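You operate a simulated robot arm through the tools that you are given. There is no shell and no other tool. Be economical: measure what you need, move in short steps, check, and stop when the job is done.

You are at the controls of a simulated robot arm. One attempt, no reset.

## Task
Dose the card's first canister, then its last one.
Fine: open the first one's inlet and outlet before the dosing goes on and never let it run with no way open; dosing off and their inlets and outlets shut at the end; teal knob stays at juice.

It is judged by the outcome, as a careful person would: the job done as asked, and still so three seconds after it is handed in. It fails if anything else is knocked over, pushed out of place, dropped, spilled or broken.

## Robot
A 7-joint arm with a two-finger parallel gripper on a trunk, on a base that drives. Base frame: it is fixed to the floor where the robot stands at the start and does not move with it; the origin is under the middle of the robot, x ahead of it, y to its left, z up. Units: cm, degrees, N and s.
With the tool pointing down near the work surface it reaches from about 42 to 90 cm from the robot's upright axis, wherever it stands. Its first joint turns from -17.0 to 126.0 degrees. Places, roughly: blue canister [10, -110, 70]; canister bench [40, -90, 80]; dosing knob [-20, -110, 90]; red canister [80, -60, 70]; red gauge [100, -90, 120]; red inlet lever [80, -40, 70]; red outlet lever [60, -50, 70]; teal knob [-20, -120, 90]; white canister [50, -80, 70]; white gauge [70, -110, 130]; white inlet lever [40, -60, 70]; white outlet lever [30, -70, 70]. Payload 1.57 kg.
The TCP is the grasp point between the finger pads, 3 cm short of the fingertips. In the tool frame z runs along the fingers and y along their closing line. The gripper opens to 8 cm. The fingers are 1.7 cm wide and 1.2 cm thick; the gripper's body (4 by 8.2 cm) begins 8 cm behind the TCP.
Orientation is told as [roll, pitch, yaw] about the base's x, y, z axes, in that order, counted from this pose: with the fingers straight down and closing along the base's y, the tool's x points along the base's -x, its y along +y and its z along -z.

## Interface
- The arm moves only by the tool step_arm. Its argument "steps" is a list of rows, each a list of 3 entries, a list of its own where there are three numbers: the shift along the tool's x, y, z in units of 40 mm (1.0 is 40 mm), then the turn, a rotation vector about the tool's x, y, z in units of 8 degrees (1.0 is 8 degrees), then the closure in counts, from 0 (fully open) to 255 (shut). In form: [[[x, y, z], [wx, wy, wz], jaw], ...]. A call has 1 to 10 rows; each row shifts and turns the commanded pose from where the row before left it, along the tool's axes as they then stand. A call with a number of a shift or a turn outside -1 to 1 is refused whole. Rows are played at 5 a second. More than 5 cm and 8.6 degrees between two rows, or a gripper value outside its range, and nothing of the call is played. Where a pose cannot be reached the arm comes as near as it can. A force on the tool above 40 N (or 10 N above the force at the start of the call, whichever is more), or a blocked arm, ends the call early, and 0.2 s more pass. Each finger travels about 4.5 cm/s and halts on what it meets, pressing with about 20 N; the grip force reading is that of the motor and also rises with nothing between the fingers. The clock runs only during rows and for 0.2 s after the last one: add rows that do not move to give the fingers time. The reply holds the time, the measured pose of the TCP, the force on the tool along the base axes, the opening and the grip force, in the units named above and with some noise, with the torque about the TCP (base axes, N m) and any sound that the robot's microphone picked up.
- Cameras (640 x 400 px; columns grow to the right, rows downward): "scene" is now at [-0.57, -28.3, 123.7]; the picture's right is [-0.57, -0.82, 0.00], its down [-0.36, 0.25, -0.90] and it looks along [0.74, -0.52, -0.43] (base axes); focal length 214 px, centre (320, 200). "wrist" rides on the gripper at [7.2, -0.7, -12.2] in the tool frame; the picture's right is [0.09, 1.00, 0.00], its down [-0.84, 0.08, -0.54] and it looks along [-0.54, 0.05, 0.84] (tool axes); focal length 238 px, centre (320, 200). There is no depth. A picture from a camera that has moved, and an enlarged one, comes with that camera's place and axes in the base frame and with its lens.
- snapshot(camera): a new picture of that camera. It takes no simulated time.
- raise_lower(by): slides the trunk up (or, below 0, down) by that many cm; the arm and the scene camera ride with it, the base frame stays. It gives what a move gives, with no picture.
- roll_base(legs): drives the robot by 1 to 6 legs, each [ahead, left, turn to the left] in cm, cm and degrees, along the robot's own axes; the way and the turn of a leg run together, so that a leg with both is an arc; at most 150 cm and 180 degrees a leg. The arm and the cameras ride along, it lands a little off, and it stops where it bumps. It gives what a move gives.
- head_to(pan, tilt): turns the head with the scene camera to pan (to the left, within 109 degrees either way) and tilt (down, from -29 to 69), counted from straight ahead of the robot. It gives what a move gives.
- close_up(camera, box): a new picture of the part [left, top, right, bottom] of that camera's present view, enlarged. It takes no simulated time.
- finish_job(): hands the job in; it is judged then, once.

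Work in short steps. Places have to be worked out from the pictures, the camera data and where the tool is seen: move nearer, look again, correct. Check each grasp and each placing, and mend what went wrong. You have 120 turns and 98 pictures in all, those below and enlarged ones among them. Open the gripper and draw the arm clear of the work before you hand the job in, unless the task says otherwise; then end with one line.

The tools are called after ">>>" by a JSON object that holds its "op" and its "data". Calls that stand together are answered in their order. step_arm: Moves the arm, as the interface text tells. Its arguments: {"type":"object","properties":{"steps":{"type":"array","items":{"type":"array"}}},"required":["steps"]} The other tools are called the same way: raise_lower (by) slides the trunk up or down; roll_base (legs) drives the base; head_to (pan, tilt) turns the head that bears the scene camera; snapshot (camera) takes a picture; close_up (camera, box) takes an enlarged picture of a part of a camera's view; finish_job () hands the job in.

At the start:

```text
time: 0.0
ee_pos: [50.64, -2.48, 128.24]
orientation: [0.1, 0.0, -0.1]
wrist_force: [1.7, -0.4, 0.5]
moment: [-0.01, 0.01, -0.01]
width: 7.99
grip_force: 0.0
trunk travel left (down, up): [-60.0, 19.0]
robot x, y, heading: [0.2, 0.01, -0.1]
head pan, tilt: [-34.9, 25.7]
```

scene: 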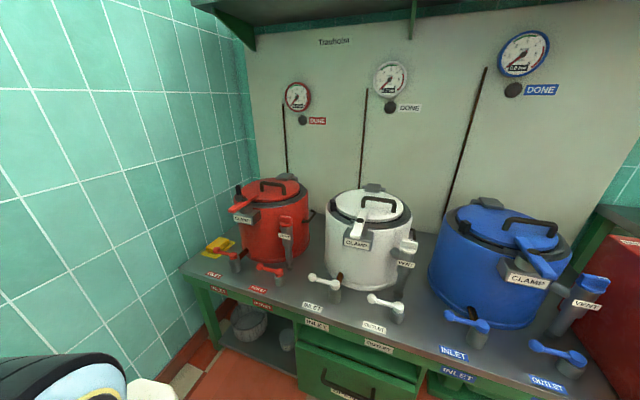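
wrist: 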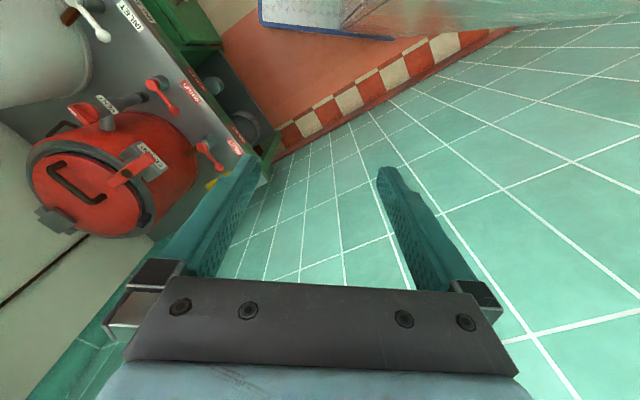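

The view shows three canisters (red, white, blue) and a panel at right edge; no card yet. I turn the head right to look for the card and the dosing panel.

>>> {"op": "head_to", "data": {"pan": -85, "tilt": 20}}

>>> {"op": "snapshot", "data": {"camera": "scene"}}

```text
time: 1.2
ee_pos: [50.72, -2.49, 128.33]
orientation: [0.0, -0.1, 0.1]
wrist_force: [0.2, 0.0, 0.7]
moment: [0.0, 0.0, 0.01]
width: 8.02
grip_force: 0.0
trunk travel left (down, up): [-60.0, 19.0]
robot x, y, heading: [-0.06, -0.18, -0.2]
head pan, tilt: [-85.0, 20.0]
```

```text
95 pictures are left
camera scene: at [-7.29, -32.31, 124.62], right [-1.0, -0.09, 0.0], down [-0.03, 0.34, -0.94], along [0.08, -0.94, -0.34], focal length 214 px, centre (320, 200)
```

scene: 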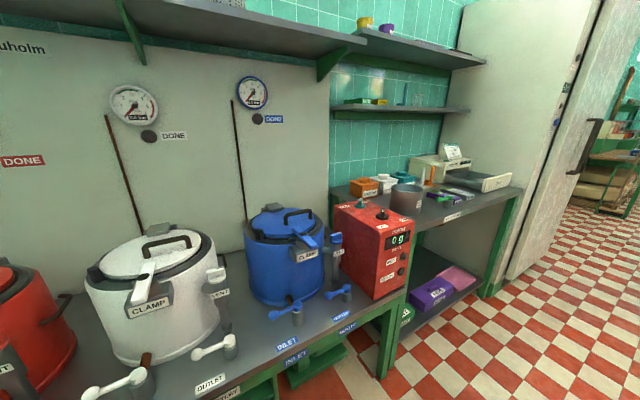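

The dosing box is red, at the bench's right end with a teal knob and a black knob. I enlarge it and the shelf/printer area for the card.

>>> {"op": "close_up", "data": {"camera": "scene", "box": [320, 180, 430, 310]}}

>>> {"op": "close_up", "data": {"camera": "scene", "box": [330, 130, 530, 230]}}

>>> {"op": "close_up", "data": {"camera": "scene", "box": [80, 200, 360, 400]}}

```text
3.08 times, centred on (375, 245) of scene
camera zoom: at [-7.29, -32.31, 124.62], right [-1.0, -0.09, 0.0], down [-0.03, 0.34, -0.94], along [0.08, -0.94, -0.34], focal length 660 px, centre (151, 62)
```

zoom: 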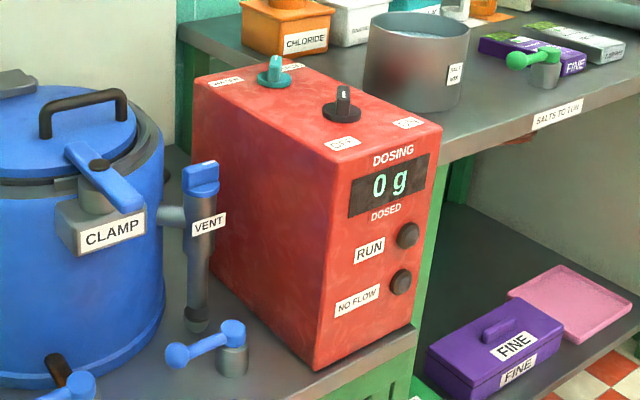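

```text
3.20 times, centred on (430, 180) of scene
camera zoom: at [-7.29, -32.31, 124.62], right [-1.0, -0.09, 0.0], down [-0.03, 0.34, -0.94], along [0.08, -0.94, -0.34], focal length 686 px, centre (-32, 264)
```

zoom: 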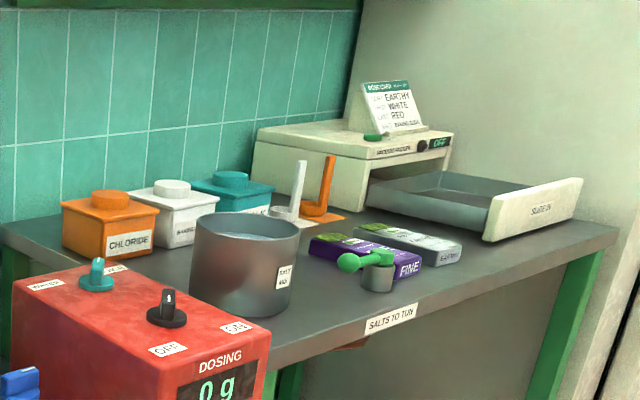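

```text
2.00 times, centred on (220, 300) of scene
camera zoom: at [-7.29, -32.31, 124.62], right [-1.0, -0.09, 0.0], down [-0.03, 0.34, -0.94], along [0.08, -0.94, -0.34], focal length 429 px, centre (520, 0)
```

zoom: 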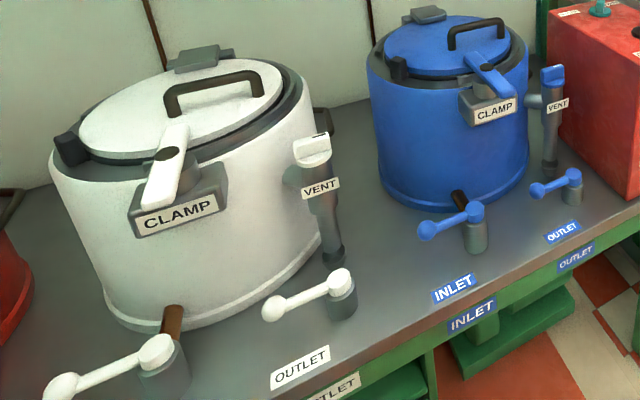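

The card stands on the box on the far shelf: seemingly "1st EARTHY / 2nd WHITE / last RED..." I enlarge it.

>>> {"op": "close_up", "data": {"camera": "scene", "box": [435, 150, 475, 175]}}

>>> {"op": "close_up", "data": {"camera": "scene", "box": [335, 190, 395, 227]}}

```text
16.00 times, centred on (455, 162) of scene
camera zoom: at [-7.29, -32.31, 124.62], right [-1.0, -0.09, 0.0], down [-0.03, 0.34, -0.94], along [0.08, -0.94, -0.34], focal length 3432 px, centre (-1840, 800)
```

zoom: 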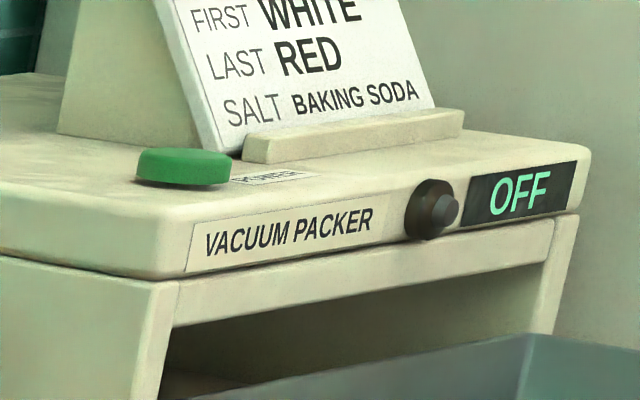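

```text
10.67 times, centred on (365, 208) of scene
camera zoom: at [-7.29, -32.31, 124.62], right [-1.0, -0.09, 0.0], down [-0.03, 0.34, -0.94], along [0.08, -0.94, -0.34], focal length 2288 px, centre (-160, 109)
```

zoom: 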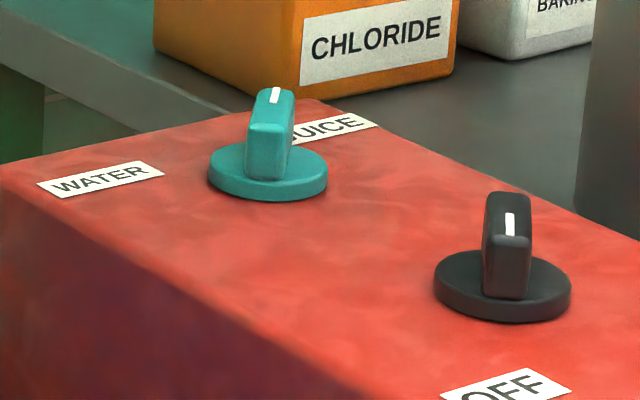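

The card reads FIRST WHITE, LAST RED. The bench runs roughly along (-0.82,-0.57), so I turn to face it (heading about -55) and look down at the levers.

>>> {"op": "roll_base", "data": {"legs": [[0, 0, -55]]}}

>>> {"op": "head_to", "data": {"pan": 0, "tilt": 40}}

>>> {"op": "snapshot", "data": {"camera": "scene"}}

>>> {"op": "snapshot", "data": {"camera": "wrist"}}

```text
time: 4.0
ee_pos: [27.51, -42.51, 128.21]
orientation: [-0.1, -0.1, -54.2]
wrist_force: [0.4, 0.3, 0.2]
moment: [0.0, 0.01, 0.0]
width: 8.0
grip_force: 0.1
trunk travel left (down, up): [-60.0, 19.0]
robot x, y, heading: [0.33, -0.01, -54.4]
head pan, tilt: [-85.0, 20.0]
```

```text
time: 5.6
ee_pos: [27.58, -42.61, 128.32]
orientation: [0.0, -0.1, -54.2]
wrist_force: [0.8, 0.3, 0.0]
moment: [0.0, 0.03, -0.03]
width: 7.98
grip_force: 0.0
trunk travel left (down, up): [-60.0, 19.0]
robot x, y, heading: [-0.03, -0.04, -54.3]
head pan, tilt: [0.0, 40.0]
```

```text
89 pictures are left
camera scene: at [-18.47, -13.9, 121.48], right [-0.81, -0.58, 0.0], down [-0.38, 0.52, -0.77], along [0.45, -0.62, -0.64], focal length 214 px, centre (320, 200)
```

scene: 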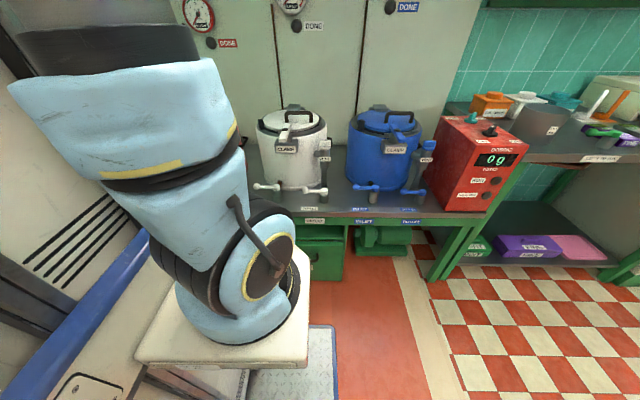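

```text
88 pictures are left
camera wrist: at [22.75, -37.13, 140.46], right [0.75, 0.66, 0.0], down [0.55, -0.63, 0.54], along [0.36, -0.41, -0.84], focal length 238 px, centre (320, 200)
```

wrist: 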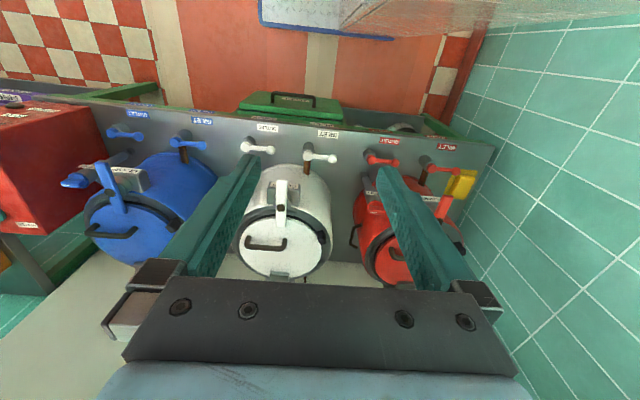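

All levers lie along the bench, apparently crosswise to the pipes (shut). I enlarge white and red levers in both views.

>>> {"op": "close_up", "data": {"camera": "wrist", "box": [220, 100, 360, 190]}}

>>> {"op": "close_up", "data": {"camera": "wrist", "box": [340, 120, 500, 220]}}

>>> {"op": "close_up", "data": {"camera": "scene", "box": [240, 140, 400, 240]}}

```text
4.44 times, centred on (290, 145) of wrist
camera zoom: at [22.75, -37.13, 140.46], right [0.75, 0.66, 0.0], down [0.55, -0.63, 0.54], along [0.36, -0.41, -0.84], focal length 1059 px, centre (453, 444)
```

zoom: 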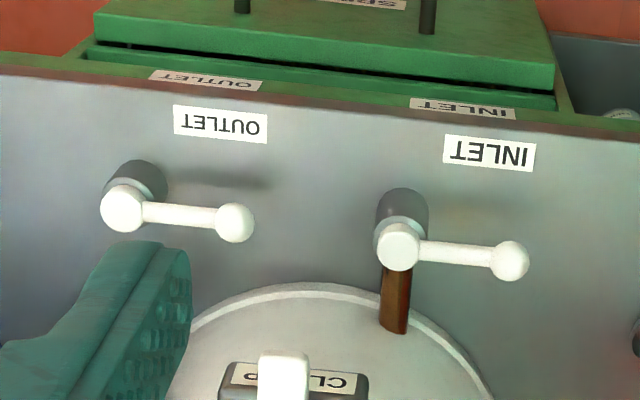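

```text
4.00 times, centred on (420, 170) of wrist
camera zoom: at [22.75, -37.13, 140.46], right [0.75, 0.66, 0.0], down [0.55, -0.63, 0.54], along [0.36, -0.41, -0.84], focal length 953 px, centre (-80, 320)
```

zoom: 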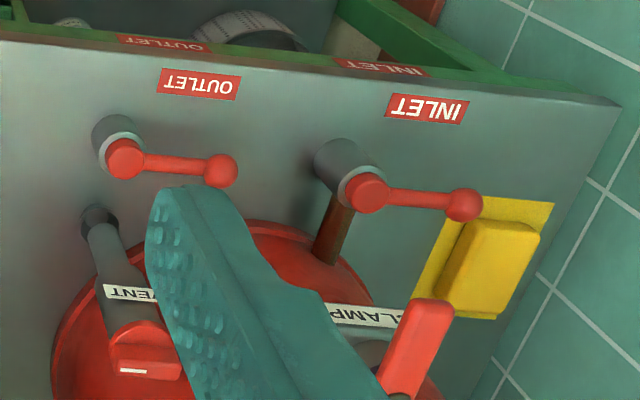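

```text
4.00 times, centred on (320, 190) of scene
camera zoom: at [-18.47, -13.9, 121.48], right [-0.81, -0.58, 0.0], down [-0.38, 0.52, -0.77], along [0.45, -0.62, -0.64], focal length 858 px, centre (320, 240)
```

zoom: 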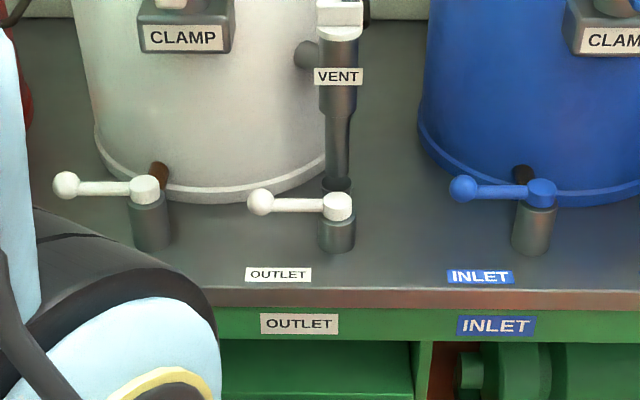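

Triangulated: white inlet hub ≈(39.9,-62.8,67), ball ≈(46.7,-58); outlet hub ≈(23.1,-73.7), ball ≈(29.7,-69). Levers are crosswise (shut), with room to swing toward the front. I slide the base right and a bit closer, then lower the trunk.

>>> {"op": "roll_base", "data": {"legs": [[8, -22, 0]]}}

>>> {"op": "raise_lower", "data": {"by": -40}}

>>> {"op": "head_to", "data": {"pan": 10, "tilt": 40}}

>>> {"op": "snapshot", "data": {"camera": "wrist"}}

>>> {"op": "snapshot", "data": {"camera": "scene"}}

```text
time: 7.3
ee_pos: [14.55, -62.0, 128.21]
orientation: [0.0, 0.0, -54.3]
wrist_force: [0.2, -0.3, 0.0]
moment: [0.01, 0.0, 0.05]
width: 8.0
grip_force: 0.1
trunk travel left (down, up): [-60.0, 19.0]
robot x, y, heading: [-12.95, -19.16, -54.3]
head pan, tilt: [0.0, 40.0]
```

```text
time: 11.2
ee_pos: [14.47, -61.88, 88.31]
orientation: [0.1, -0.2, -54.3]
wrist_force: [0.5, 0.1, -0.4]
moment: [0.0, 0.01, -0.01]
width: 8.02
grip_force: 0.0
trunk travel left (down, up): [-20.0, 59.0]
robot x, y, heading: [-12.93, -19.29, -54.1]
head pan, tilt: [0.0, 40.0]
```

```text
time: 11.9
ee_pos: [14.55, -61.93, 88.17]
orientation: [-0.1, -0.1, -54.3]
wrist_force: [0.5, 0.2, 0.8]
moment: [0.03, 0.02, 0.01]
width: 7.98
grip_force: 0.0
trunk travel left (down, up): [-20.0, 59.0]
robot x, y, heading: [-12.9, -19.27, -54.2]
head pan, tilt: [10.0, 40.0]
```

```text
84 pictures are left
camera wrist: at [9.71, -56.49, 100.46], right [0.75, 0.66, 0.0], down [0.55, -0.63, 0.54], along [0.36, -0.41, -0.84], focal length 238 px, centre (320, 200)
```

wrist: 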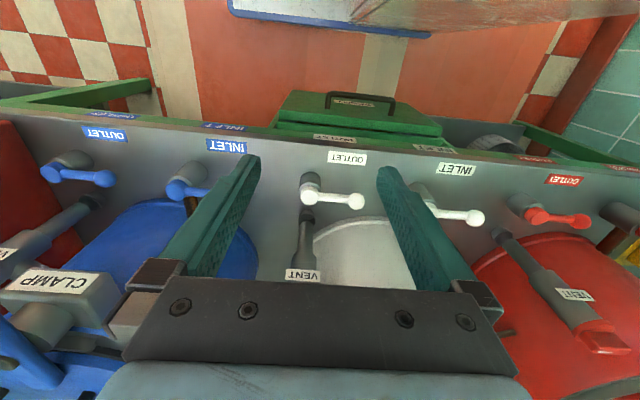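

```text
83 pictures are left
camera scene: at [-30.34, -32.21, 81.48], right [-0.7, -0.72, 0.0], down [-0.46, 0.45, -0.77], along [0.55, -0.54, -0.64], focal length 214 px, centre (320, 200)
```

scene: 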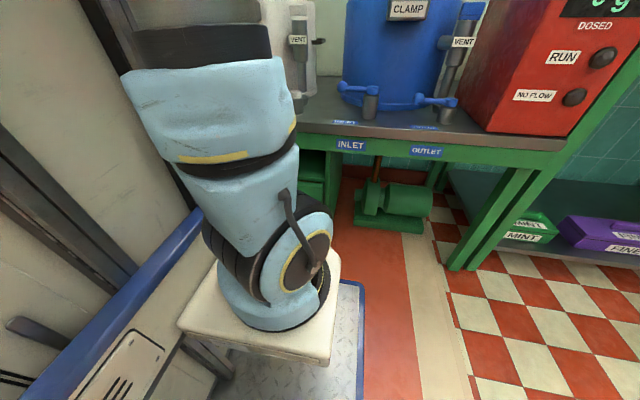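

Estimates agree. I close the gripper, tilt the hand back 24° (fingertips leaning toward the bench), and line up with the white outlet lever's outer bar.

>>> {"op": "step_arm", "data": {"steps": [[[0, 0.5, 0], [0, -1, 0], 255], [[0, 0.5, 0], [0, -1, 0], 255], [[0, 0.5, 0], [0, -1, 0], 255], [[0, 0, 0], [0, 0, 0], 255], [[0, 0, 0], [0, 0, 0], 255], [[0, 0, 0], [0, 0, 0], 255]]}}

>>> {"op": "snapshot", "data": {"camera": "wrist"}}

```text
time: 13.5
ee_pos: [18.08, -61.25, 88.05]
orientation: [1.6, -23.1, -58.6]
wrist_force: [0.1, 0.1, 0.3]
moment: [-0.04, 0.0, -0.02]
width: 0.0
grip_force: 20.0
trunk travel left (down, up): [-20.0, 59.0]
robot x, y, heading: [-12.95, -19.05, -54.4]
head pan, tilt: [10.0, 40.0]
stopped in row 6: the arm was blocked; the commanded pose is now the measured one
```

```text
82 pictures are left
camera wrist: at [11.14, -52.02, 96.43], right [0.8, 0.6, -0.01], down [0.34, -0.44, 0.83], along [0.49, -0.67, -0.56], focal length 238 px, centre (320, 200)
```

wrist: 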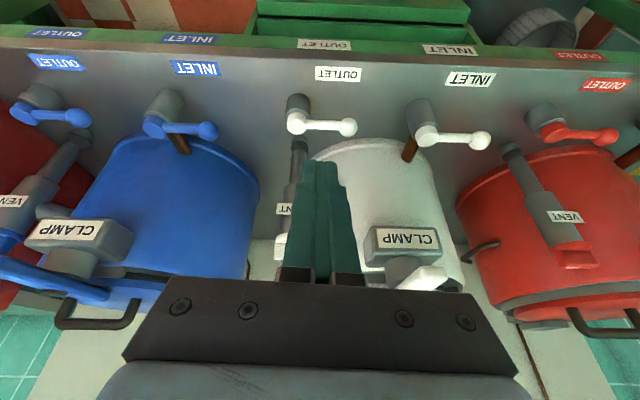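

The tilt was reached but the arm got blocked short (likely folded too tight). The commanded pose is reset; I go forward to unfold, keeping height.

>>> {"op": "step_arm", "data": {"steps": [[[-0.6, 0, 0.27], [0, 0, 0], 255], [[-0.6, 0, 0.27], [0, 0, 0], 255], [[-0.6, 0, 0.27], [0, 0, 0], 255], [[0, 0, 0], [0, 0, 0], 255]]}}

```text
time: 14.5
ee_pos: [22.87, -67.12, 88.09]
orientation: [1.1, -23.4, -57.6]
wrist_force: [-0.8, 0.0, -0.2]
moment: [0.0, 0.03, 0.0]
width: 0.0
grip_force: 19.7
trunk travel left (down, up): [-20.0, 59.0]
robot x, y, heading: [-12.89, -19.17, -54.3]
head pan, tilt: [10.0, 40.0]
```

Free again. Lower to z≈78, shift left 2.6, then forward 7.6 to be above and just behind the outlet bar.

>>> {"op": "step_arm", "data": {"steps": [[[0.33, 0.22, 0.77], [0, 0, 0], 255], [[0.33, 0.22, 0.77], [0, 0, 0], 255], [[0.33, 0.22, 0.77], [0, 0, 0], 255], [[-0.87, 0, 0.375], [0, 0, 0], 255], [[-0.87, 0, 0.375], [0, 0, 0], 255], [[0, 0, 0], [0, 0, 0], 255]]}}

>>> {"op": "snapshot", "data": {"camera": "wrist"}}

```text
time: 15.9
ee_pos: [29.03, -71.81, 77.99]
orientation: [1.0, -23.3, -57.6]
wrist_force: [-0.8, -1.1, -0.2]
moment: [-0.03, -0.02, -0.01]
width: 0.01
grip_force: 20.2
trunk travel left (down, up): [-20.0, 59.0]
robot x, y, heading: [-13.02, -18.93, -54.3]
head pan, tilt: [10.0, 40.0]
```

```text
81 pictures are left
camera wrist: at [22.17, -62.75, 86.29], right [0.79, 0.61, -0.02], down [0.35, -0.43, 0.83], along [0.5, -0.66, -0.56], focal length 238 px, centre (320, 200)
```

wrist: 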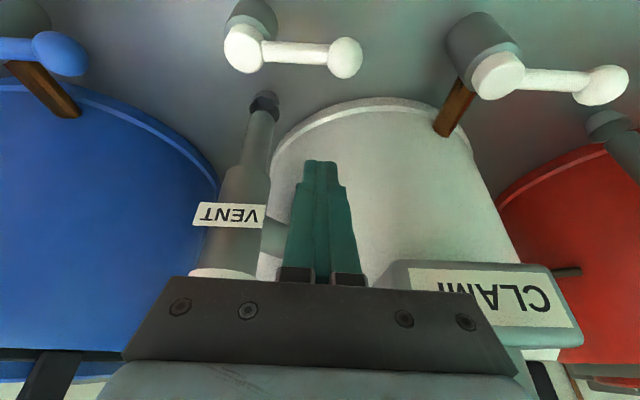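

Geometry agrees well (ball at ≈(29.3,-69.2)). Descend straight 11.3 cm behind the bar.

>>> {"op": "step_arm", "data": {"steps": [[[0.373, 0, 0.865], [0, 0, 0], 255], [[0.373, 0, 0.865], [0, 0, 0], 255], [[0.373, 0, 0.865], [0, 0, 0], 255], [[0, 0, 0], [0, 0, 0], 255]]}}

>>> {"op": "snapshot", "data": {"camera": "wrist"}}

```text
time: 16.9
ee_pos: [29.37, -71.8, 66.83]
orientation: [1.0, -23.2, -57.6]
wrist_force: [-0.2, -0.3, -0.2]
moment: [0.0, 0.03, 0.03]
width: 0.0
grip_force: 19.9
trunk travel left (down, up): [-20.0, 59.0]
robot x, y, heading: [-13.19, -19.26, -54.1]
head pan, tilt: [10.0, 40.0]
```

```text
80 pictures are left
camera wrist: at [22.31, -62.63, 75.12], right [0.79, 0.61, -0.02], down [0.35, -0.43, 0.83], along [0.5, -0.66, -0.56], focal length 238 px, centre (320, 200)
```

wrist: 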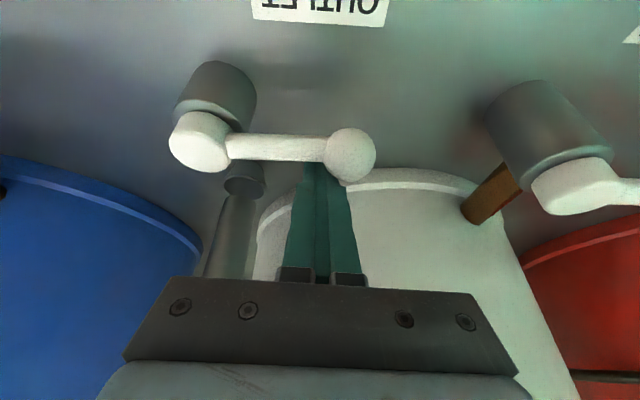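

The fingers sit between bar and canister. I sweep the lever toward the front along a 90° arc around the hub (22.5,-73.2).

>>> {"op": "step_arm", "data": {"steps": [[[0.308, -0.07, -0.132], [0, 0, 0], 255], [[0.381, 0.025, -0.164], [0, 0, 0], 255], [[0.377, -0.087, -0.162], [0, 0, 0], 255], [[0.335, -0.19, -0.144], [0, 0, 0], 255], [[0.285, -0.28, -0.122], [0, 0, 0], 255], [[0.211, -0.34, -0.091], [0, 0, 0], 255], [[0.119, -0.36, -0.051], [0, 0, 0], 255], [[0.046, -0.125, -0.02], [0, 0, 0], 255]]}}

>>> {"op": "snapshot", "data": {"camera": "wrist"}}

```text
time: 18.5
ee_pos: [20.89, -67.55, 66.95]
orientation: [1.1, -23.9, -57.7]
wrist_force: [0.8, 0.2, -0.1]
moment: [-0.01, -0.04, 0.0]
width: 0.0
grip_force: 20.2
trunk travel left (down, up): [-20.0, 59.0]
robot x, y, heading: [-12.89, -19.31, -54.2]
head pan, tilt: [10.0, 40.0]
stopped in row 7: the force on the tool passed its limit at 46 N (the readings are from after the stop); the commanded pose is now the measured one
```

```text
79 pictures are left
camera wrist: at [13.89, -58.35, 75.2], right [0.79, 0.61, -0.02], down [0.35, -0.43, 0.84], along [0.5, -0.67, -0.55], focal length 238 px, centre (320, 200)
```

wrist: 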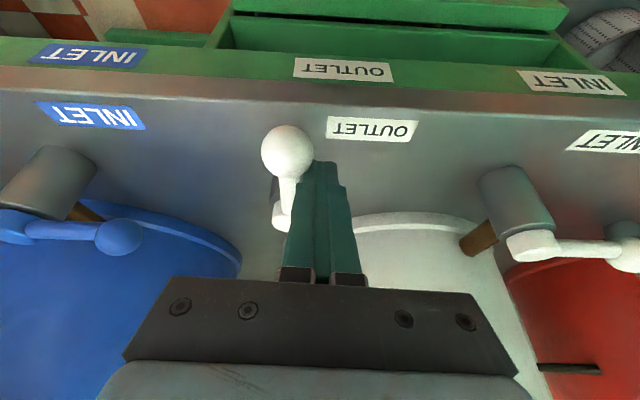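

The outlet lever now points to the front, against its stop: open. I back off sideways, rise and shift left toward the white inlet lever.

>>> {"op": "step_arm", "data": {"steps": [[[0, 0.375, 0], [0, 0, 0], 255], [[-0.4, 0, -0.917], [0, 0, 0], 255], [[-0.4, 0, -0.917], [0, 0, 0], 255], [[-0.4, 0, -0.917], [0, 0, 0], 255], [[0, 0.983, 0], [0, 0, 0], 255], [[0, 0.983, 0], [0, 0, 0], 255], [[0, 0.983, 0], [0, 0, 0], 255], [[0, 0.983, 0], [0, 0, 0], 255], [[0, 0.983, 0], [0, 0, 0], 255], [[0, 0.983, 0], [0, 0, 0], 255]]}}

>>> {"op": "snapshot", "data": {"camera": "wrist"}}

```text
time: 20.4
ee_pos: [31.99, -63.88, 79.5]
orientation: [1.2, -23.3, -65.2]
wrist_force: [-69.8, 105.3, 8.3]
moment: [-9.45, -6.38, 1.64]
width: 0.02
grip_force: 19.9
trunk travel left (down, up): [-20.0, 59.0]
robot x, y, heading: [-13.03, -19.3, -54.4]
head pan, tilt: [10.0, 40.0]
stopped in row 9: the force on the tool passed its limit at 65 N (the readings are from after the stop); the commanded pose is now the measured one
```

```text
78 pictures are left
camera wrist: at [26.26, -54.0, 88.03], right [0.87, 0.5, -0.02], down [0.29, -0.48, 0.83], along [0.41, -0.72, -0.56], focal length 238 px, centre (320, 200)
```

wrist: 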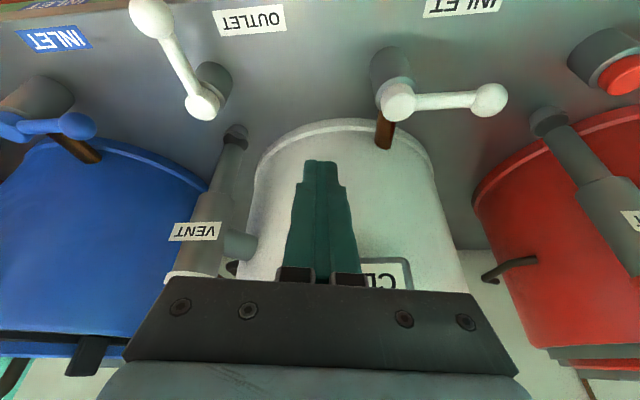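

Contact force points away from the bench — the hand probably touches the clamp box. I back straight out away from the bench.

>>> {"op": "step_arm", "data": {"steps": [[[0.3, 0, -0.13], [0, 0, 0], 255], [[0.6, 0, -0.26], [0, 0, 0], 255], [[0.6, 0, -0.26], [0, 0, 0], 255], [[0, 0, 0], [0, 0, 0], 255]]}}

>>> {"op": "snapshot", "data": {"camera": "wrist"}}

>>> {"op": "head_to", "data": {"pan": 40, "tilt": 15}}

>>> {"op": "snapshot", "data": {"camera": "scene"}}

```text
time: 20.6
ee_pos: [31.63, -64.14, 79.6]
orientation: [0.8, -22.9, -65.9]
wrist_force: [-31.6, 82.6, -10.1]
moment: [-7.44, -2.69, 1.35]
width: 0.0
grip_force: 19.5
trunk travel left (down, up): [-20.0, 59.0]
robot x, y, heading: [-12.98, -19.15, -54.4]
head pan, tilt: [10.0, 40.0]
stopped in row 1: the force on the tool passed its limit at 158 N (the readings are from after the stop); the commanded pose is now the measured one
```

```text
77 pictures are left
camera wrist: at [26.14, -54.07, 88.0], right [0.87, 0.49, -0.02], down [0.29, -0.48, 0.83], along [0.39, -0.73, -0.56], focal length 238 px, centre (320, 200)
```

wrist: 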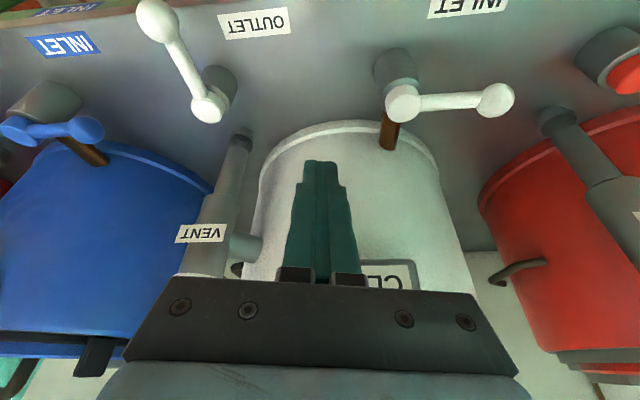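

```text
time: 21.6
ee_pos: [31.59, -63.94, 79.55]
orientation: [0.7, -22.7, -65.9]
wrist_force: [-100.9, 141.2, 30.7]
moment: [-12.73, -9.47, 2.33]
width: 0.01
grip_force: 20.4
trunk travel left (down, up): [-20.0, 59.0]
robot x, y, heading: [-13.13, -19.24, -54.4]
head pan, tilt: [40.0, 15.0]
```

```text
76 pictures are left
camera scene: at [-28.15, -28.76, 85.27], right [-0.25, -0.97, -0.01], down [-0.24, 0.07, -0.97], along [0.94, -0.24, -0.25], focal length 214 px, centre (320, 200)
```

scene: 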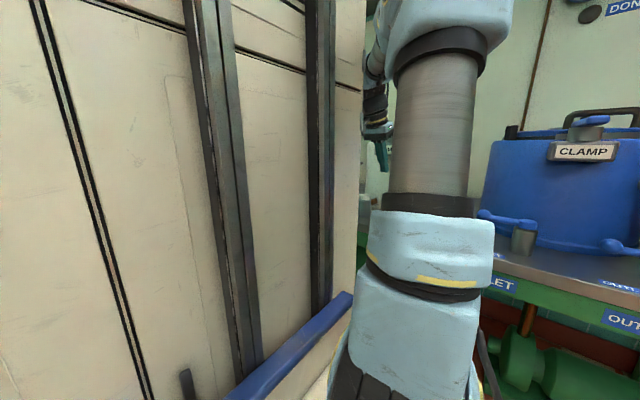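

The reading (contact ≈9 cm above TCP, pushing back) confirms gripper body against the clamp box face. The arm isn't tracking well here, so I drive the base backward to free it.

>>> {"op": "roll_base", "data": {"legs": [[-8, 0, 0]]}}

>>> {"op": "snapshot", "data": {"camera": "wrist"}}

```text
time: 22.6
ee_pos: [27.58, -58.15, 79.45]
orientation: [0.5, -23.0, -66.0]
wrist_force: [-0.1, 0.9, -0.9]
moment: [0.03, -0.03, 0.0]
width: 0.0
grip_force: 19.9
trunk travel left (down, up): [-20.0, 59.0]
robot x, y, heading: [-17.59, -12.82, -54.5]
head pan, tilt: [40.0, 15.0]
```

```text
75 pictures are left
camera wrist: at [22.09, -47.99, 87.77], right [0.87, 0.49, -0.03], down [0.29, -0.48, 0.83], along [0.39, -0.73, -0.56], focal length 238 px, centre (320, 200)
```

wrist: 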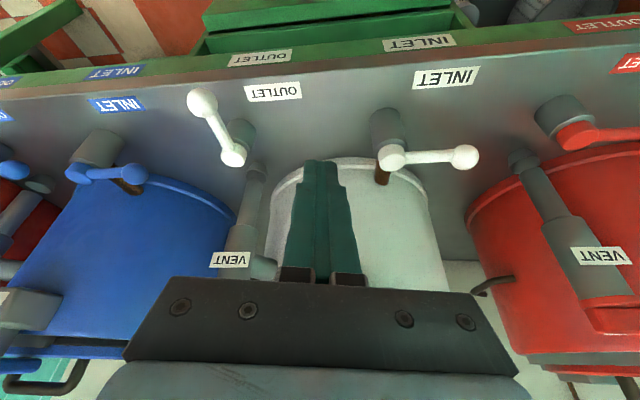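

Free now. I test how leftward motion tracks with a small slow move.

>>> {"op": "step_arm", "data": {"steps": [[[0, 0.5, 0], [0, 0, 0], 255], [[0, 0, 0], [0, 0, 0], 255], [[0, 0, 0], [0, 0, 0], 255]]}}

>>> {"op": "step_arm", "data": {"steps": [[[0.5, 0, -0.21], [0, 0, 0], 255], [[0, 0, 0], [0, 0, 0], 255], [[0, 0, 0], [0, 0, 0], 255]]}}

```text
time: 23.4
ee_pos: [28.93, -57.86, 79.37]
orientation: [0.6, -23.3, -66.9]
wrist_force: [0.0, -0.6, 0.8]
moment: [0.01, -0.04, 0.0]
width: 0.0
grip_force: 19.7
trunk travel left (down, up): [-20.0, 59.0]
robot x, y, heading: [-17.71, -12.79, -54.4]
head pan, tilt: [40.0, 15.0]
```

```text
time: 24.4
ee_pos: [27.61, -58.27, 78.47]
orientation: [0.3, -22.4, -69.3]
wrist_force: [0.9, 0.0, 0.5]
moment: [0.0, 0.03, -0.02]
width: 0.0
grip_force: 19.6
trunk travel left (down, up): [-20.0, 59.0]
robot x, y, heading: [-17.62, -12.74, -53.9]
head pan, tilt: [40.0, 15.0]
stopped in row 3: the arm was blocked; the commanded pose is now the measured one
```

Leftward/backward arm moves with this tilt hit some joint limit (yaw drifts). I'll do sideways shifts with the base instead: slide left 13.5 so the hand faces the white inlet, then restore the yaw.

>>> {"op": "roll_base", "data": {"legs": [[0, 13.5, 0]]}}

>>> {"op": "step_arm", "data": {"steps": [[[-0.5, 0, 0.2], [-0.2, 0, -0.46], 255], [[-0.5, 0, 0.2], [-0.2, 0, -0.46], 255], [[0, 0, 0], [-0.2, 0, -0.46], 255], [[0, 0, 0], [-0.2, 0, -0.46], 255], [[0, 0, 0], [0, 0, 0], 255]]}}

>>> {"op": "snapshot", "data": {"camera": "wrist"}}

```text
time: 25.7
ee_pos: [38.51, -50.18, 78.32]
orientation: [0.0, -22.3, -69.3]
wrist_force: [0.4, 0.5, 0.7]
moment: [0.01, -0.05, 0.01]
width: 0.0
grip_force: 20.0
trunk travel left (down, up): [-20.0, 59.0]
robot x, y, heading: [-6.8, -4.68, -54.4]
head pan, tilt: [40.0, 15.0]
```

```text
time: 26.9
ee_pos: [40.31, -53.92, 78.77]
orientation: [0.1, -22.7, -53.2]
wrist_force: [-0.5, -0.4, -0.3]
moment: [0.02, 0.02, 0.02]
width: 0.01
grip_force: 19.6
trunk travel left (down, up): [-20.0, 59.0]
robot x, y, heading: [-6.76, -4.63, -54.5]
head pan, tilt: [40.0, 15.0]
```

```text
74 pictures are left
camera wrist: at [32.89, -45.3, 87.17], right [0.75, 0.67, -0.03], down [0.4, -0.41, 0.82], along [0.53, -0.63, -0.57], focal length 238 px, centre (320, 200)
```

wrist: 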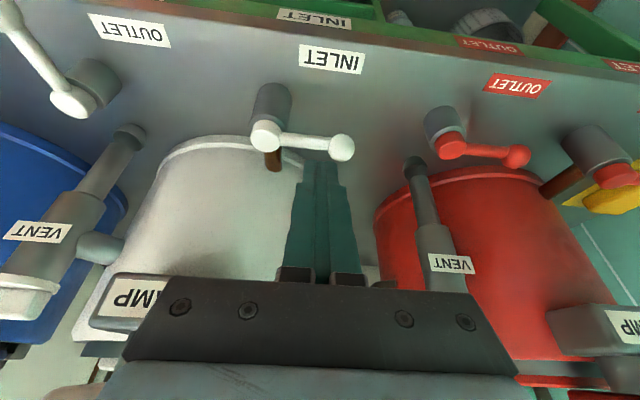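

Yaw is restored and tracking good; white inlet hub ≈(39.7,-62.7), ball ≈(47,-58.1). Forward 9.5 then descend 12 behind the bar.

>>> {"op": "step_arm", "data": {"steps": [[[-0.73, 0.04, 0.306], [0, 0, 0], 255], [[-0.73, 0.04, 0.306], [0, 0, 0], 255], [[-0.73, 0.04, 0.306], [0, 0, 0], 255], [[0.386, 0, 0.923], [0, 0, 0], 255], [[0.386, 0, 0.923], [0, 0, 0], 255], [[0.386, 0, 0.923], [0, 0, 0], 255], [[0, 0, 0], [0, 0, 0], 255]]}}

>>> {"op": "snapshot", "data": {"camera": "wrist"}}

```text
time: 28.5
ee_pos: [46.52, -61.22, 66.48]
orientation: [0.1, -22.6, -53.2]
wrist_force: [0.6, 0.2, -0.7]
moment: [-0.03, 0.01, 0.0]
width: 0.0
grip_force: 20.3
trunk travel left (down, up): [-20.0, 59.0]
robot x, y, heading: [-6.9, -4.54, -54.1]
head pan, tilt: [40.0, 15.0]
```

```text
73 pictures are left
camera wrist: at [39.15, -52.58, 74.97], right [0.75, 0.66, -0.03], down [0.4, -0.41, 0.82], along [0.53, -0.63, -0.57], focal length 238 px, centre (320, 200)
```

wrist: 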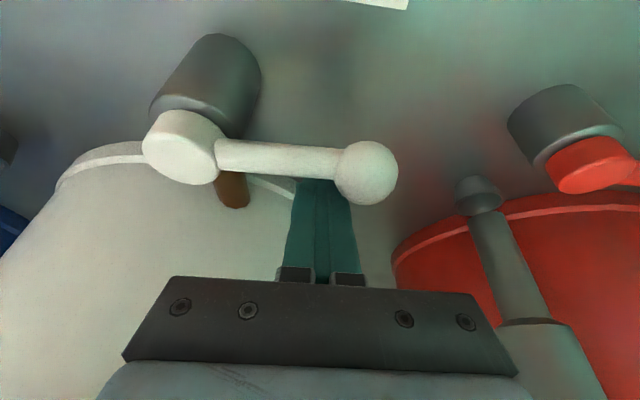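

Fingers are behind the inlet bar. Sweep the same arc toward the front.

>>> {"op": "step_arm", "data": {"steps": [[[0.311, -0.05, -0.13], [0, 0, 0], 255], [[0.38, 0.05, -0.159], [0, 0, 0], 255], [[0.383, -0.063, -0.16], [0, 0, 0], 255], [[0.346, -0.168, -0.145], [0, 0, 0], 255], [[0.3, -0.26, -0.125], [0, 0, 0], 255], [[0.23, -0.325, -0.097], [0, 0, 0], 255], [[0.138, -0.35, -0.058], [0, 0, 0], 255], [[0.023, -0.1, -0.01], [0, 0, 0], 255]]}}

>>> {"op": "snapshot", "data": {"camera": "wrist"}}

```text
time: 30.1
ee_pos: [38.32, -56.65, 66.97]
orientation: [0.8, -23.2, -52.8]
wrist_force: [10.5, -2.3, 1.0]
moment: [0.0, 0.12, 0.03]
width: 0.0
grip_force: 19.7
trunk travel left (down, up): [-20.0, 59.0]
robot x, y, heading: [-6.55, -4.29, -54.2]
head pan, tilt: [40.0, 15.0]
stopped in row 8: the force on the tool passed its limit at 55 N (the readings are from after the stop); the commanded pose is now the measured one
```

```text
72 pictures are left
camera wrist: at [30.65, -47.98, 75.28], right [0.74, 0.67, -0.02], down [0.39, -0.4, 0.83], along [0.55, -0.62, -0.56], focal length 238 px, centre (320, 200)
```

wrist: 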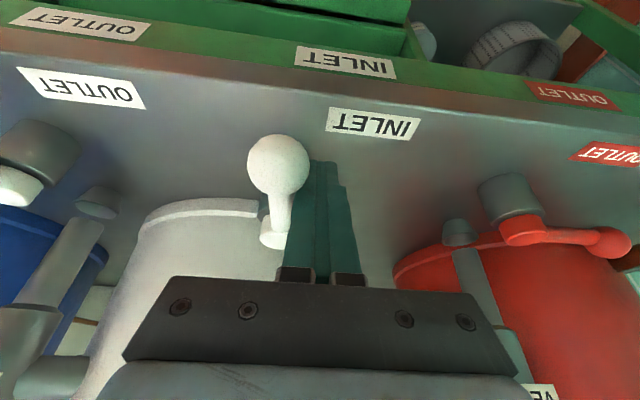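

Both white ways are open. I back the finger off, rise, then pull the base back, raise the trunk and drive right to the dosing box (knob ≈(-23.5,-105,94)).

>>> {"op": "step_arm", "data": {"steps": [[[0, 0.35, 0], [0, 0, 0], 255], [[-0.386, 0, -0.923], [0, 0, 0], 255], [[-0.386, 0, -0.923], [0, 0, 0], 255], [[-0.386, 0, -0.923], [0, 0, 0], 255], [[0, 0, 0], [0, 0, 0], 255]]}}

>>> {"op": "roll_base", "data": {"legs": [[-14, 0, 0]]}}

>>> {"op": "raise_lower", "data": {"by": 32}}

>>> {"op": "roll_base", "data": {"legs": [[0, -73, 0]]}}

>>> {"op": "head_to", "data": {"pan": 0, "tilt": 30}}

>>> {"op": "snapshot", "data": {"camera": "scene"}}

>>> {"op": "snapshot", "data": {"camera": "wrist"}}

```text
time: 31.4
ee_pos: [38.95, -55.54, 79.22]
orientation: [0.7, -23.1, -52.9]
wrist_force: [0.6, -0.4, -0.4]
moment: [0.02, 0.03, -0.02]
width: 0.04
grip_force: 20.0
trunk travel left (down, up): [-20.0, 59.0]
robot x, y, heading: [-6.7, -4.65, -54.3]
head pan, tilt: [40.0, 15.0]
```

```text
time: 32.7
ee_pos: [30.73, -44.12, 79.16]
orientation: [0.6, -23.1, -52.9]
wrist_force: [-0.5, -0.3, 0.3]
moment: [-0.01, 0.01, 0.02]
width: 0.01
grip_force: 19.8
trunk travel left (down, up): [-20.0, 59.0]
robot x, y, heading: [-14.81, 6.88, -54.2]
head pan, tilt: [40.0, 15.0]
```

```text
time: 35.9
ee_pos: [30.78, -44.11, 111.17]
orientation: [0.7, -23.2, -53.0]
wrist_force: [0.2, -0.3, -0.5]
moment: [0.01, 0.02, -0.01]
width: 0.02
grip_force: 19.7
trunk travel left (down, up): [-52.0, 27.0]
robot x, y, heading: [-14.73, 6.79, -54.6]
head pan, tilt: [40.0, 15.0]
```

```text
time: 39.9
ee_pos: [-29.67, -87.12, 111.16]
orientation: [0.6, -23.0, -53.5]
wrist_force: [-0.1, 0.3, 0.6]
moment: [0.03, -0.01, 0.01]
width: 0.0
grip_force: 20.2
trunk travel left (down, up): [-52.0, 27.0]
robot x, y, heading: [-74.61, -35.63, -54.7]
head pan, tilt: [40.0, 15.0]
```

```text
time: 40.9
ee_pos: [-29.61, -87.1, 111.09]
orientation: [0.6, -23.0, -53.4]
wrist_force: [-0.2, -0.6, -0.3]
moment: [-0.03, -0.01, 0.02]
width: 0.0
grip_force: 19.8
trunk travel left (down, up): [-52.0, 27.0]
robot x, y, heading: [-74.77, -35.77, -55.0]
head pan, tilt: [0.0, 30.0]
```

```text
71 pictures are left
camera scene: at [-93.21, -49.96, 115.02], right [-0.82, -0.58, 0.0], down [-0.29, 0.41, -0.87], along [0.5, -0.71, -0.5], focal length 214 px, centre (320, 200)
```

scene: 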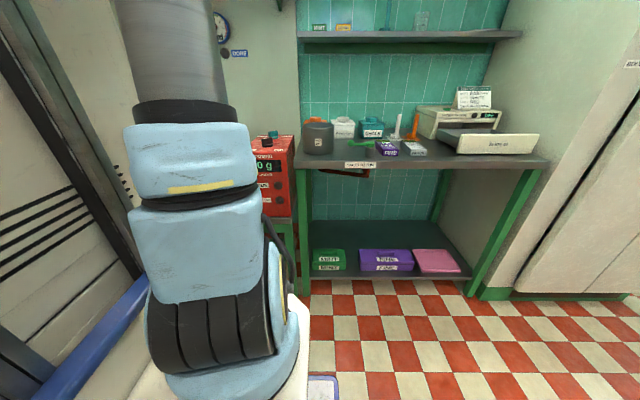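

```text
70 pictures are left
camera wrist: at [-37.16, -78.49, 119.49], right [0.75, 0.66, -0.03], down [0.39, -0.4, 0.83], along [0.54, -0.63, -0.56], focal length 238 px, centre (320, 200)
```

wrist: 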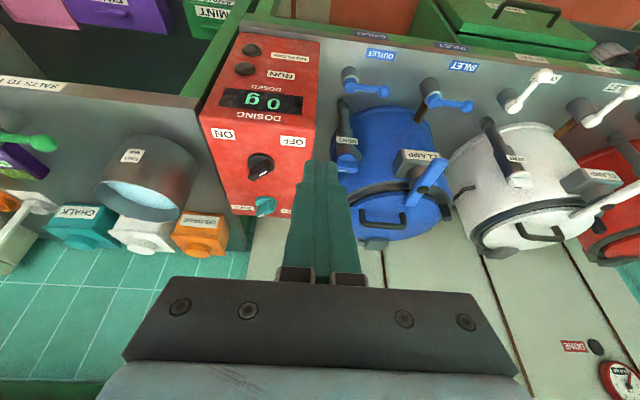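

The box top is well visible from the wrist. Enlarge the knobs.

>>> {"op": "close_up", "data": {"camera": "wrist", "box": [190, 110, 350, 230]}}

>>> {"op": "close_up", "data": {"camera": "scene", "box": [245, 120, 310, 165]}}

```text
3.33 times, centred on (270, 170) of wrist
camera zoom: at [-37.16, -78.49, 119.49], right [0.75, 0.66, -0.03], down [0.39, -0.4, 0.83], along [0.54, -0.63, -0.56], focal length 794 px, centre (487, 300)
```

zoom: 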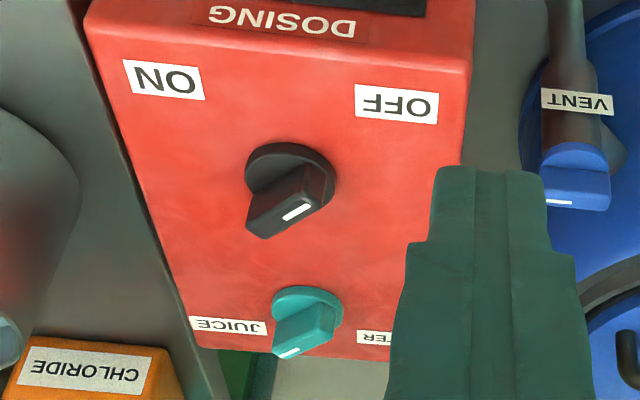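

```text
8.89 times, centred on (278, 142) of scene
camera zoom: at [-93.21, -49.96, 115.02], right [-0.82, -0.58, 0.0], down [-0.29, 0.41, -0.87], along [0.5, -0.71, -0.5], focal length 1906 px, centre (698, 711)
```

zoom: 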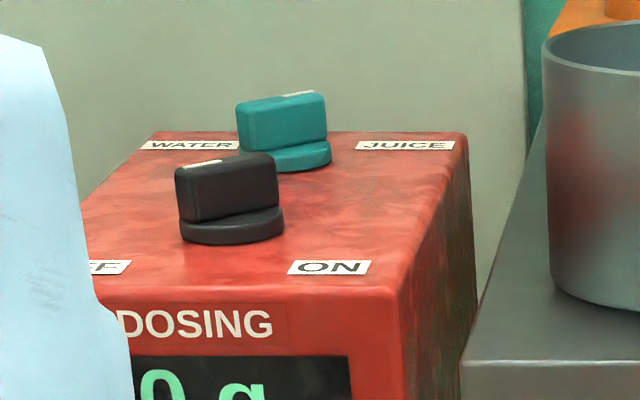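

Dosing mark now points left-front (OFF); ON is right-front, so it turns counter-clockwise seen from above, through the front. Teal knob is ~13 cm behind it, pointing to JUICE. I drive forward, untilt the tool and open it.

>>> {"op": "roll_base", "data": {"legs": [[17, -6, 0]]}}

>>> {"op": "step_arm", "data": {"steps": [[[0, 0, 0], [0, 1, 0], 0], [[0, 0, 0], [0, 1, 0], 0], [[0, 0, 0], [0, 0.88, 0], 0], [[0, 0, 0], [0, 0, 0], 0], [[0, 0, 0], [0, 0, 0], 0]]}}

>>> {"op": "snapshot", "data": {"camera": "wrist"}}

```text
time: 42.4
ee_pos: [-24.62, -104.74, 111.1]
orientation: [0.7, -23.1, -53.5]
wrist_force: [1.1, -1.1, -0.3]
moment: [-0.01, 0.0, -0.02]
width: 0.01
grip_force: 20.0
trunk travel left (down, up): [-52.0, 27.0]
robot x, y, heading: [-69.8, -53.42, -54.8]
head pan, tilt: [0.0, 30.0]
```

```text
time: 43.6
ee_pos: [-24.78, -104.69, 111.09]
orientation: [0.7, 0.0, -53.2]
wrist_force: [0.8, 0.2, 0.0]
moment: [-0.01, 0.0, -0.03]
width: 8.03
grip_force: 0.1
trunk travel left (down, up): [-52.0, 27.0]
robot x, y, heading: [-69.87, -53.37, -54.8]
head pan, tilt: [0.0, 30.0]
```

```text
67 pictures are left
camera wrist: at [-29.79, -99.51, 123.25], right [0.74, 0.67, 0.01], down [0.56, -0.63, 0.54], along [0.37, -0.4, -0.84], focal length 238 px, centre (320, 200)
```

wrist: 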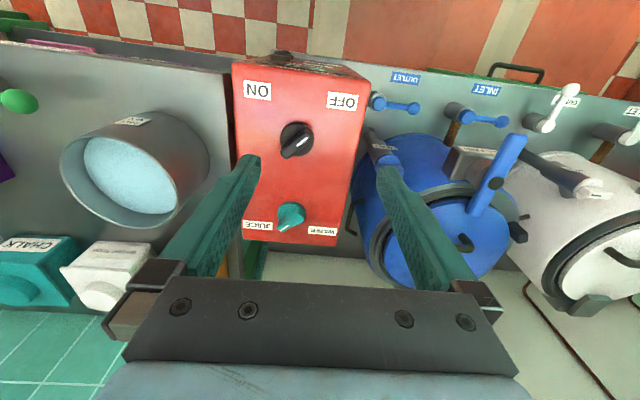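

>>> {"op": "close_up", "data": {"camera": "wrist", "box": [220, 70, 380, 250]}}

```text
2.22 times, centred on (300, 160) of wrist
camera zoom: at [-29.79, -99.51, 123.25], right [0.74, 0.67, 0.01], down [0.56, -0.63, 0.54], along [0.37, -0.4, -0.84], focal length 530 px, centre (364, 289)
```

zoom: 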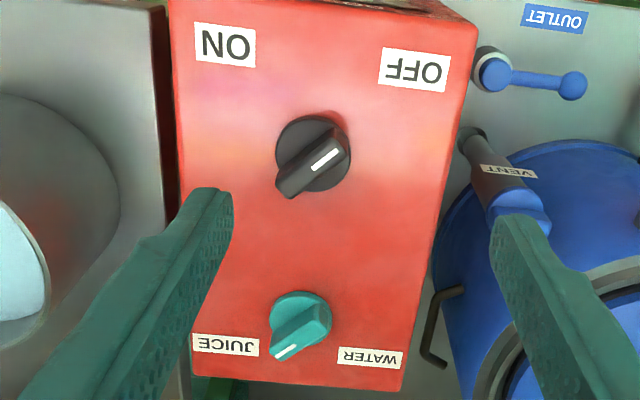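

The dosing mark points at OFF (bar axis ≈75° in base). Knob centre ≈(-24.5,-109.6), bar top ≈93. I centre above it and turn the tool −51.6° so the fingers straddle the bar.

>>> {"op": "step_arm", "data": {"steps": [[[-0.51, -0.34, 0], [0, 0, 0], 0], [[-0.51, -0.34, 0], [0, 0, 0], 0], [[0, 0, 0], [0, 0, 0.92], 0], [[0, 0, 0], [0, 0, 0.92], 0], [[0, 0, 0], [0, 0, 0.92], 0], [[0, 0, 0], [0, 0, 0.92], 0], [[0, 0, 0], [0, 0, 0.92], 0], [[0, 0, 0], [0, 0, 0.92], 0], [[0, 0, 0], [0, 0, 0.92], 0], [[0, 0, 0], [0, 0, 0], 0]]}}

>>> {"op": "snapshot", "data": {"camera": "wrist"}}

```text
time: 45.8
ee_pos: [-24.4, -109.67, 111.1]
orientation: [0.4, 0.4, -104.7]
wrist_force: [0.0, -0.4, 0.5]
moment: [0.02, 0.01, -0.01]
width: 7.99
grip_force: 0.1
trunk travel left (down, up): [-52.0, 27.0]
robot x, y, heading: [-69.95, -53.36, -54.9]
head pan, tilt: [0.0, 30.0]
```

```text
65 pictures are left
camera wrist: at [-23.42, -102.61, 123.31], right [0.99, -0.17, 0.01], down [-0.14, -0.83, 0.54], along [-0.08, -0.53, -0.84], focal length 238 px, centre (320, 200)
```

wrist: 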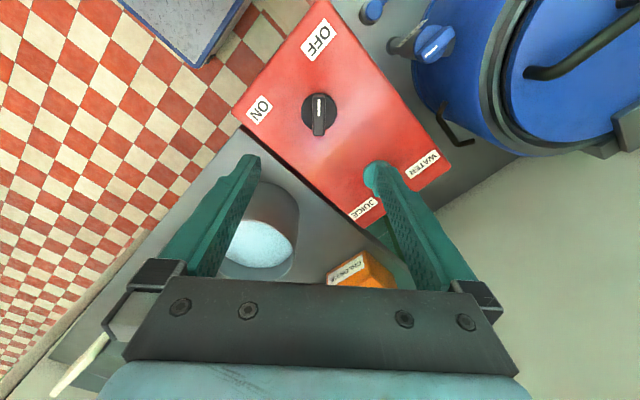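

Well aligned. Narrow the jaws to ~4.5 cm and descend to z≈96.

>>> {"op": "step_arm", "data": {"steps": [[[0, 0, 0.95], [0, 0, 0], 111], [[0, 0, 0.95], [0, 0, 0], 111], [[0, 0, 0.95], [0, 0, 0], 111], [[0, 0, 0.9], [0, 0, 0], 111], [[0, 0, 0], [0, 0, 0], 111]]}}

>>> {"op": "snapshot", "data": {"camera": "wrist"}}

```text
time: 47.0
ee_pos: [-24.31, -109.69, 96.0]
orientation: [0.5, 0.3, -104.7]
wrist_force: [0.8, -0.3, 0.9]
moment: [0.01, 0.0, -0.02]
width: 4.5
grip_force: 0.0
trunk travel left (down, up): [-52.0, 27.0]
robot x, y, heading: [-69.94, -53.55, -55.0]
head pan, tilt: [0.0, 30.0]
```

```text
64 pictures are left
camera wrist: at [-23.35, -102.6, 108.14], right [0.99, -0.16, 0.01], down [-0.14, -0.83, 0.54], along [-0.08, -0.53, -0.84], focal length 238 px, centre (320, 200)
```

wrist: 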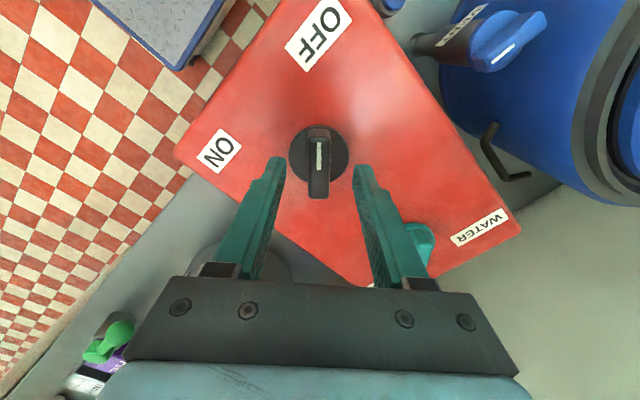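

Tips are level with the bar top. Lower 1.8 cm gently, then close on the bar.

>>> {"op": "step_arm", "data": {"steps": [[[0, 0, 0.15], [0, 0, 0], 111], [[0, 0, 0.15], [0, 0, 0], 111], [[0, 0, 0.15], [0, 0, 0], 111], [[0, 0, 0], [0, 0, 0], 111]]}}

>>> {"op": "step_arm", "data": {"steps": [[[0, 0, 0], [0, 0, 0], 255], [[0, 0, 0], [0, 0, 0], 255], [[0, 0, 0], [0, 0, 0], 255], [[0, 0, 0], [0, 0, 0], 255]]}}

>>> {"op": "snapshot", "data": {"camera": "wrist"}}

```text
time: 48.0
ee_pos: [-24.38, -109.59, 94.19]
orientation: [0.4, 0.5, -104.8]
wrist_force: [-0.8, -1.0, 0.4]
moment: [-0.01, 0.04, 0.01]
width: 4.51
grip_force: 0.0
trunk travel left (down, up): [-52.0, 27.0]
robot x, y, heading: [-70.12, -53.1, -54.8]
head pan, tilt: [0.0, 30.0]
```

```text
time: 49.0
ee_pos: [-24.37, -109.6, 94.24]
orientation: [0.4, 0.5, -104.7]
wrist_force: [4.4, -3.1, 0.4]
moment: [0.31, 0.49, 0.38]
width: 1.71
grip_force: 32.1
trunk travel left (down, up): [-52.0, 27.0]
robot x, y, heading: [-69.91, -53.56, -54.7]
head pan, tilt: [0.0, 30.0]
```

```text
63 pictures are left
camera wrist: at [-23.41, -102.54, 106.5], right [0.99, -0.16, 0.01], down [-0.14, -0.83, 0.54], along [-0.08, -0.53, -0.84], focal length 238 px, centre (320, 200)
```

wrist: 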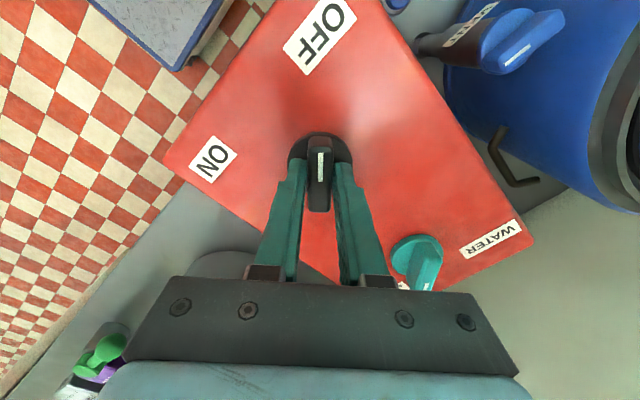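

Bar gripped (1.7 cm). White's ways are open, so I turn counter-clockwise toward ON.

>>> {"op": "step_arm", "data": {"steps": [[[0, 0, 0], [0, 0, -1], 255], [[0, 0, 0], [0, 0, -1], 255], [[0, 0, 0], [0, 0, -1], 255], [[0, 0, 0], [0, 0, -1], 255], [[0, 0, 0], [0, 0, -1], 255], [[0, 0, 0], [0, 0, -1], 255], [[0, 0, 0], [0, 0, -1], 255], [[0, 0, 0], [0, 0, -1], 255], [[0, 0, 0], [0, 0, -1], 255], [[0, 0, 0], [0, 0, 0], 255]]}}

>>> {"op": "snapshot", "data": {"camera": "wrist"}}

```text
time: 51.2
ee_pos: [-24.59, -109.61, 94.36]
orientation: [0.5, -0.3, -32.6]
wrist_force: [-18.5, -2.4, 0.5]
moment: [-0.43, 1.02, 0.04]
width: 1.6
grip_force: 31.3
trunk travel left (down, up): [-52.0, 27.0]
robot x, y, heading: [-69.85, -53.34, -54.8]
head pan, tilt: [0.0, 30.0]
```

```text
62 pictures are left
camera wrist: at [-31.08, -106.39, 106.41], right [0.46, 0.89, 0.01], down [0.74, -0.39, 0.55], along [0.49, -0.24, -0.84], focal length 238 px, centre (320, 200)
```

wrist: 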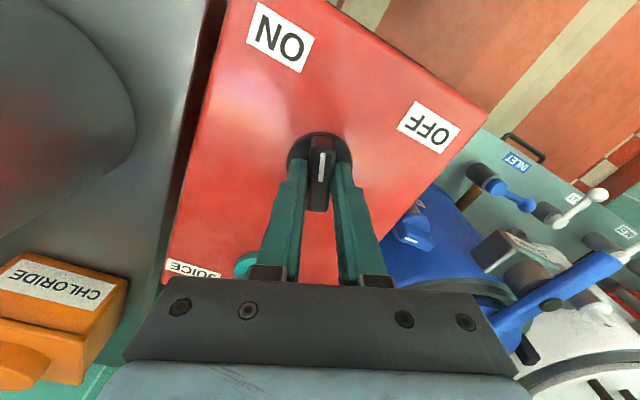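

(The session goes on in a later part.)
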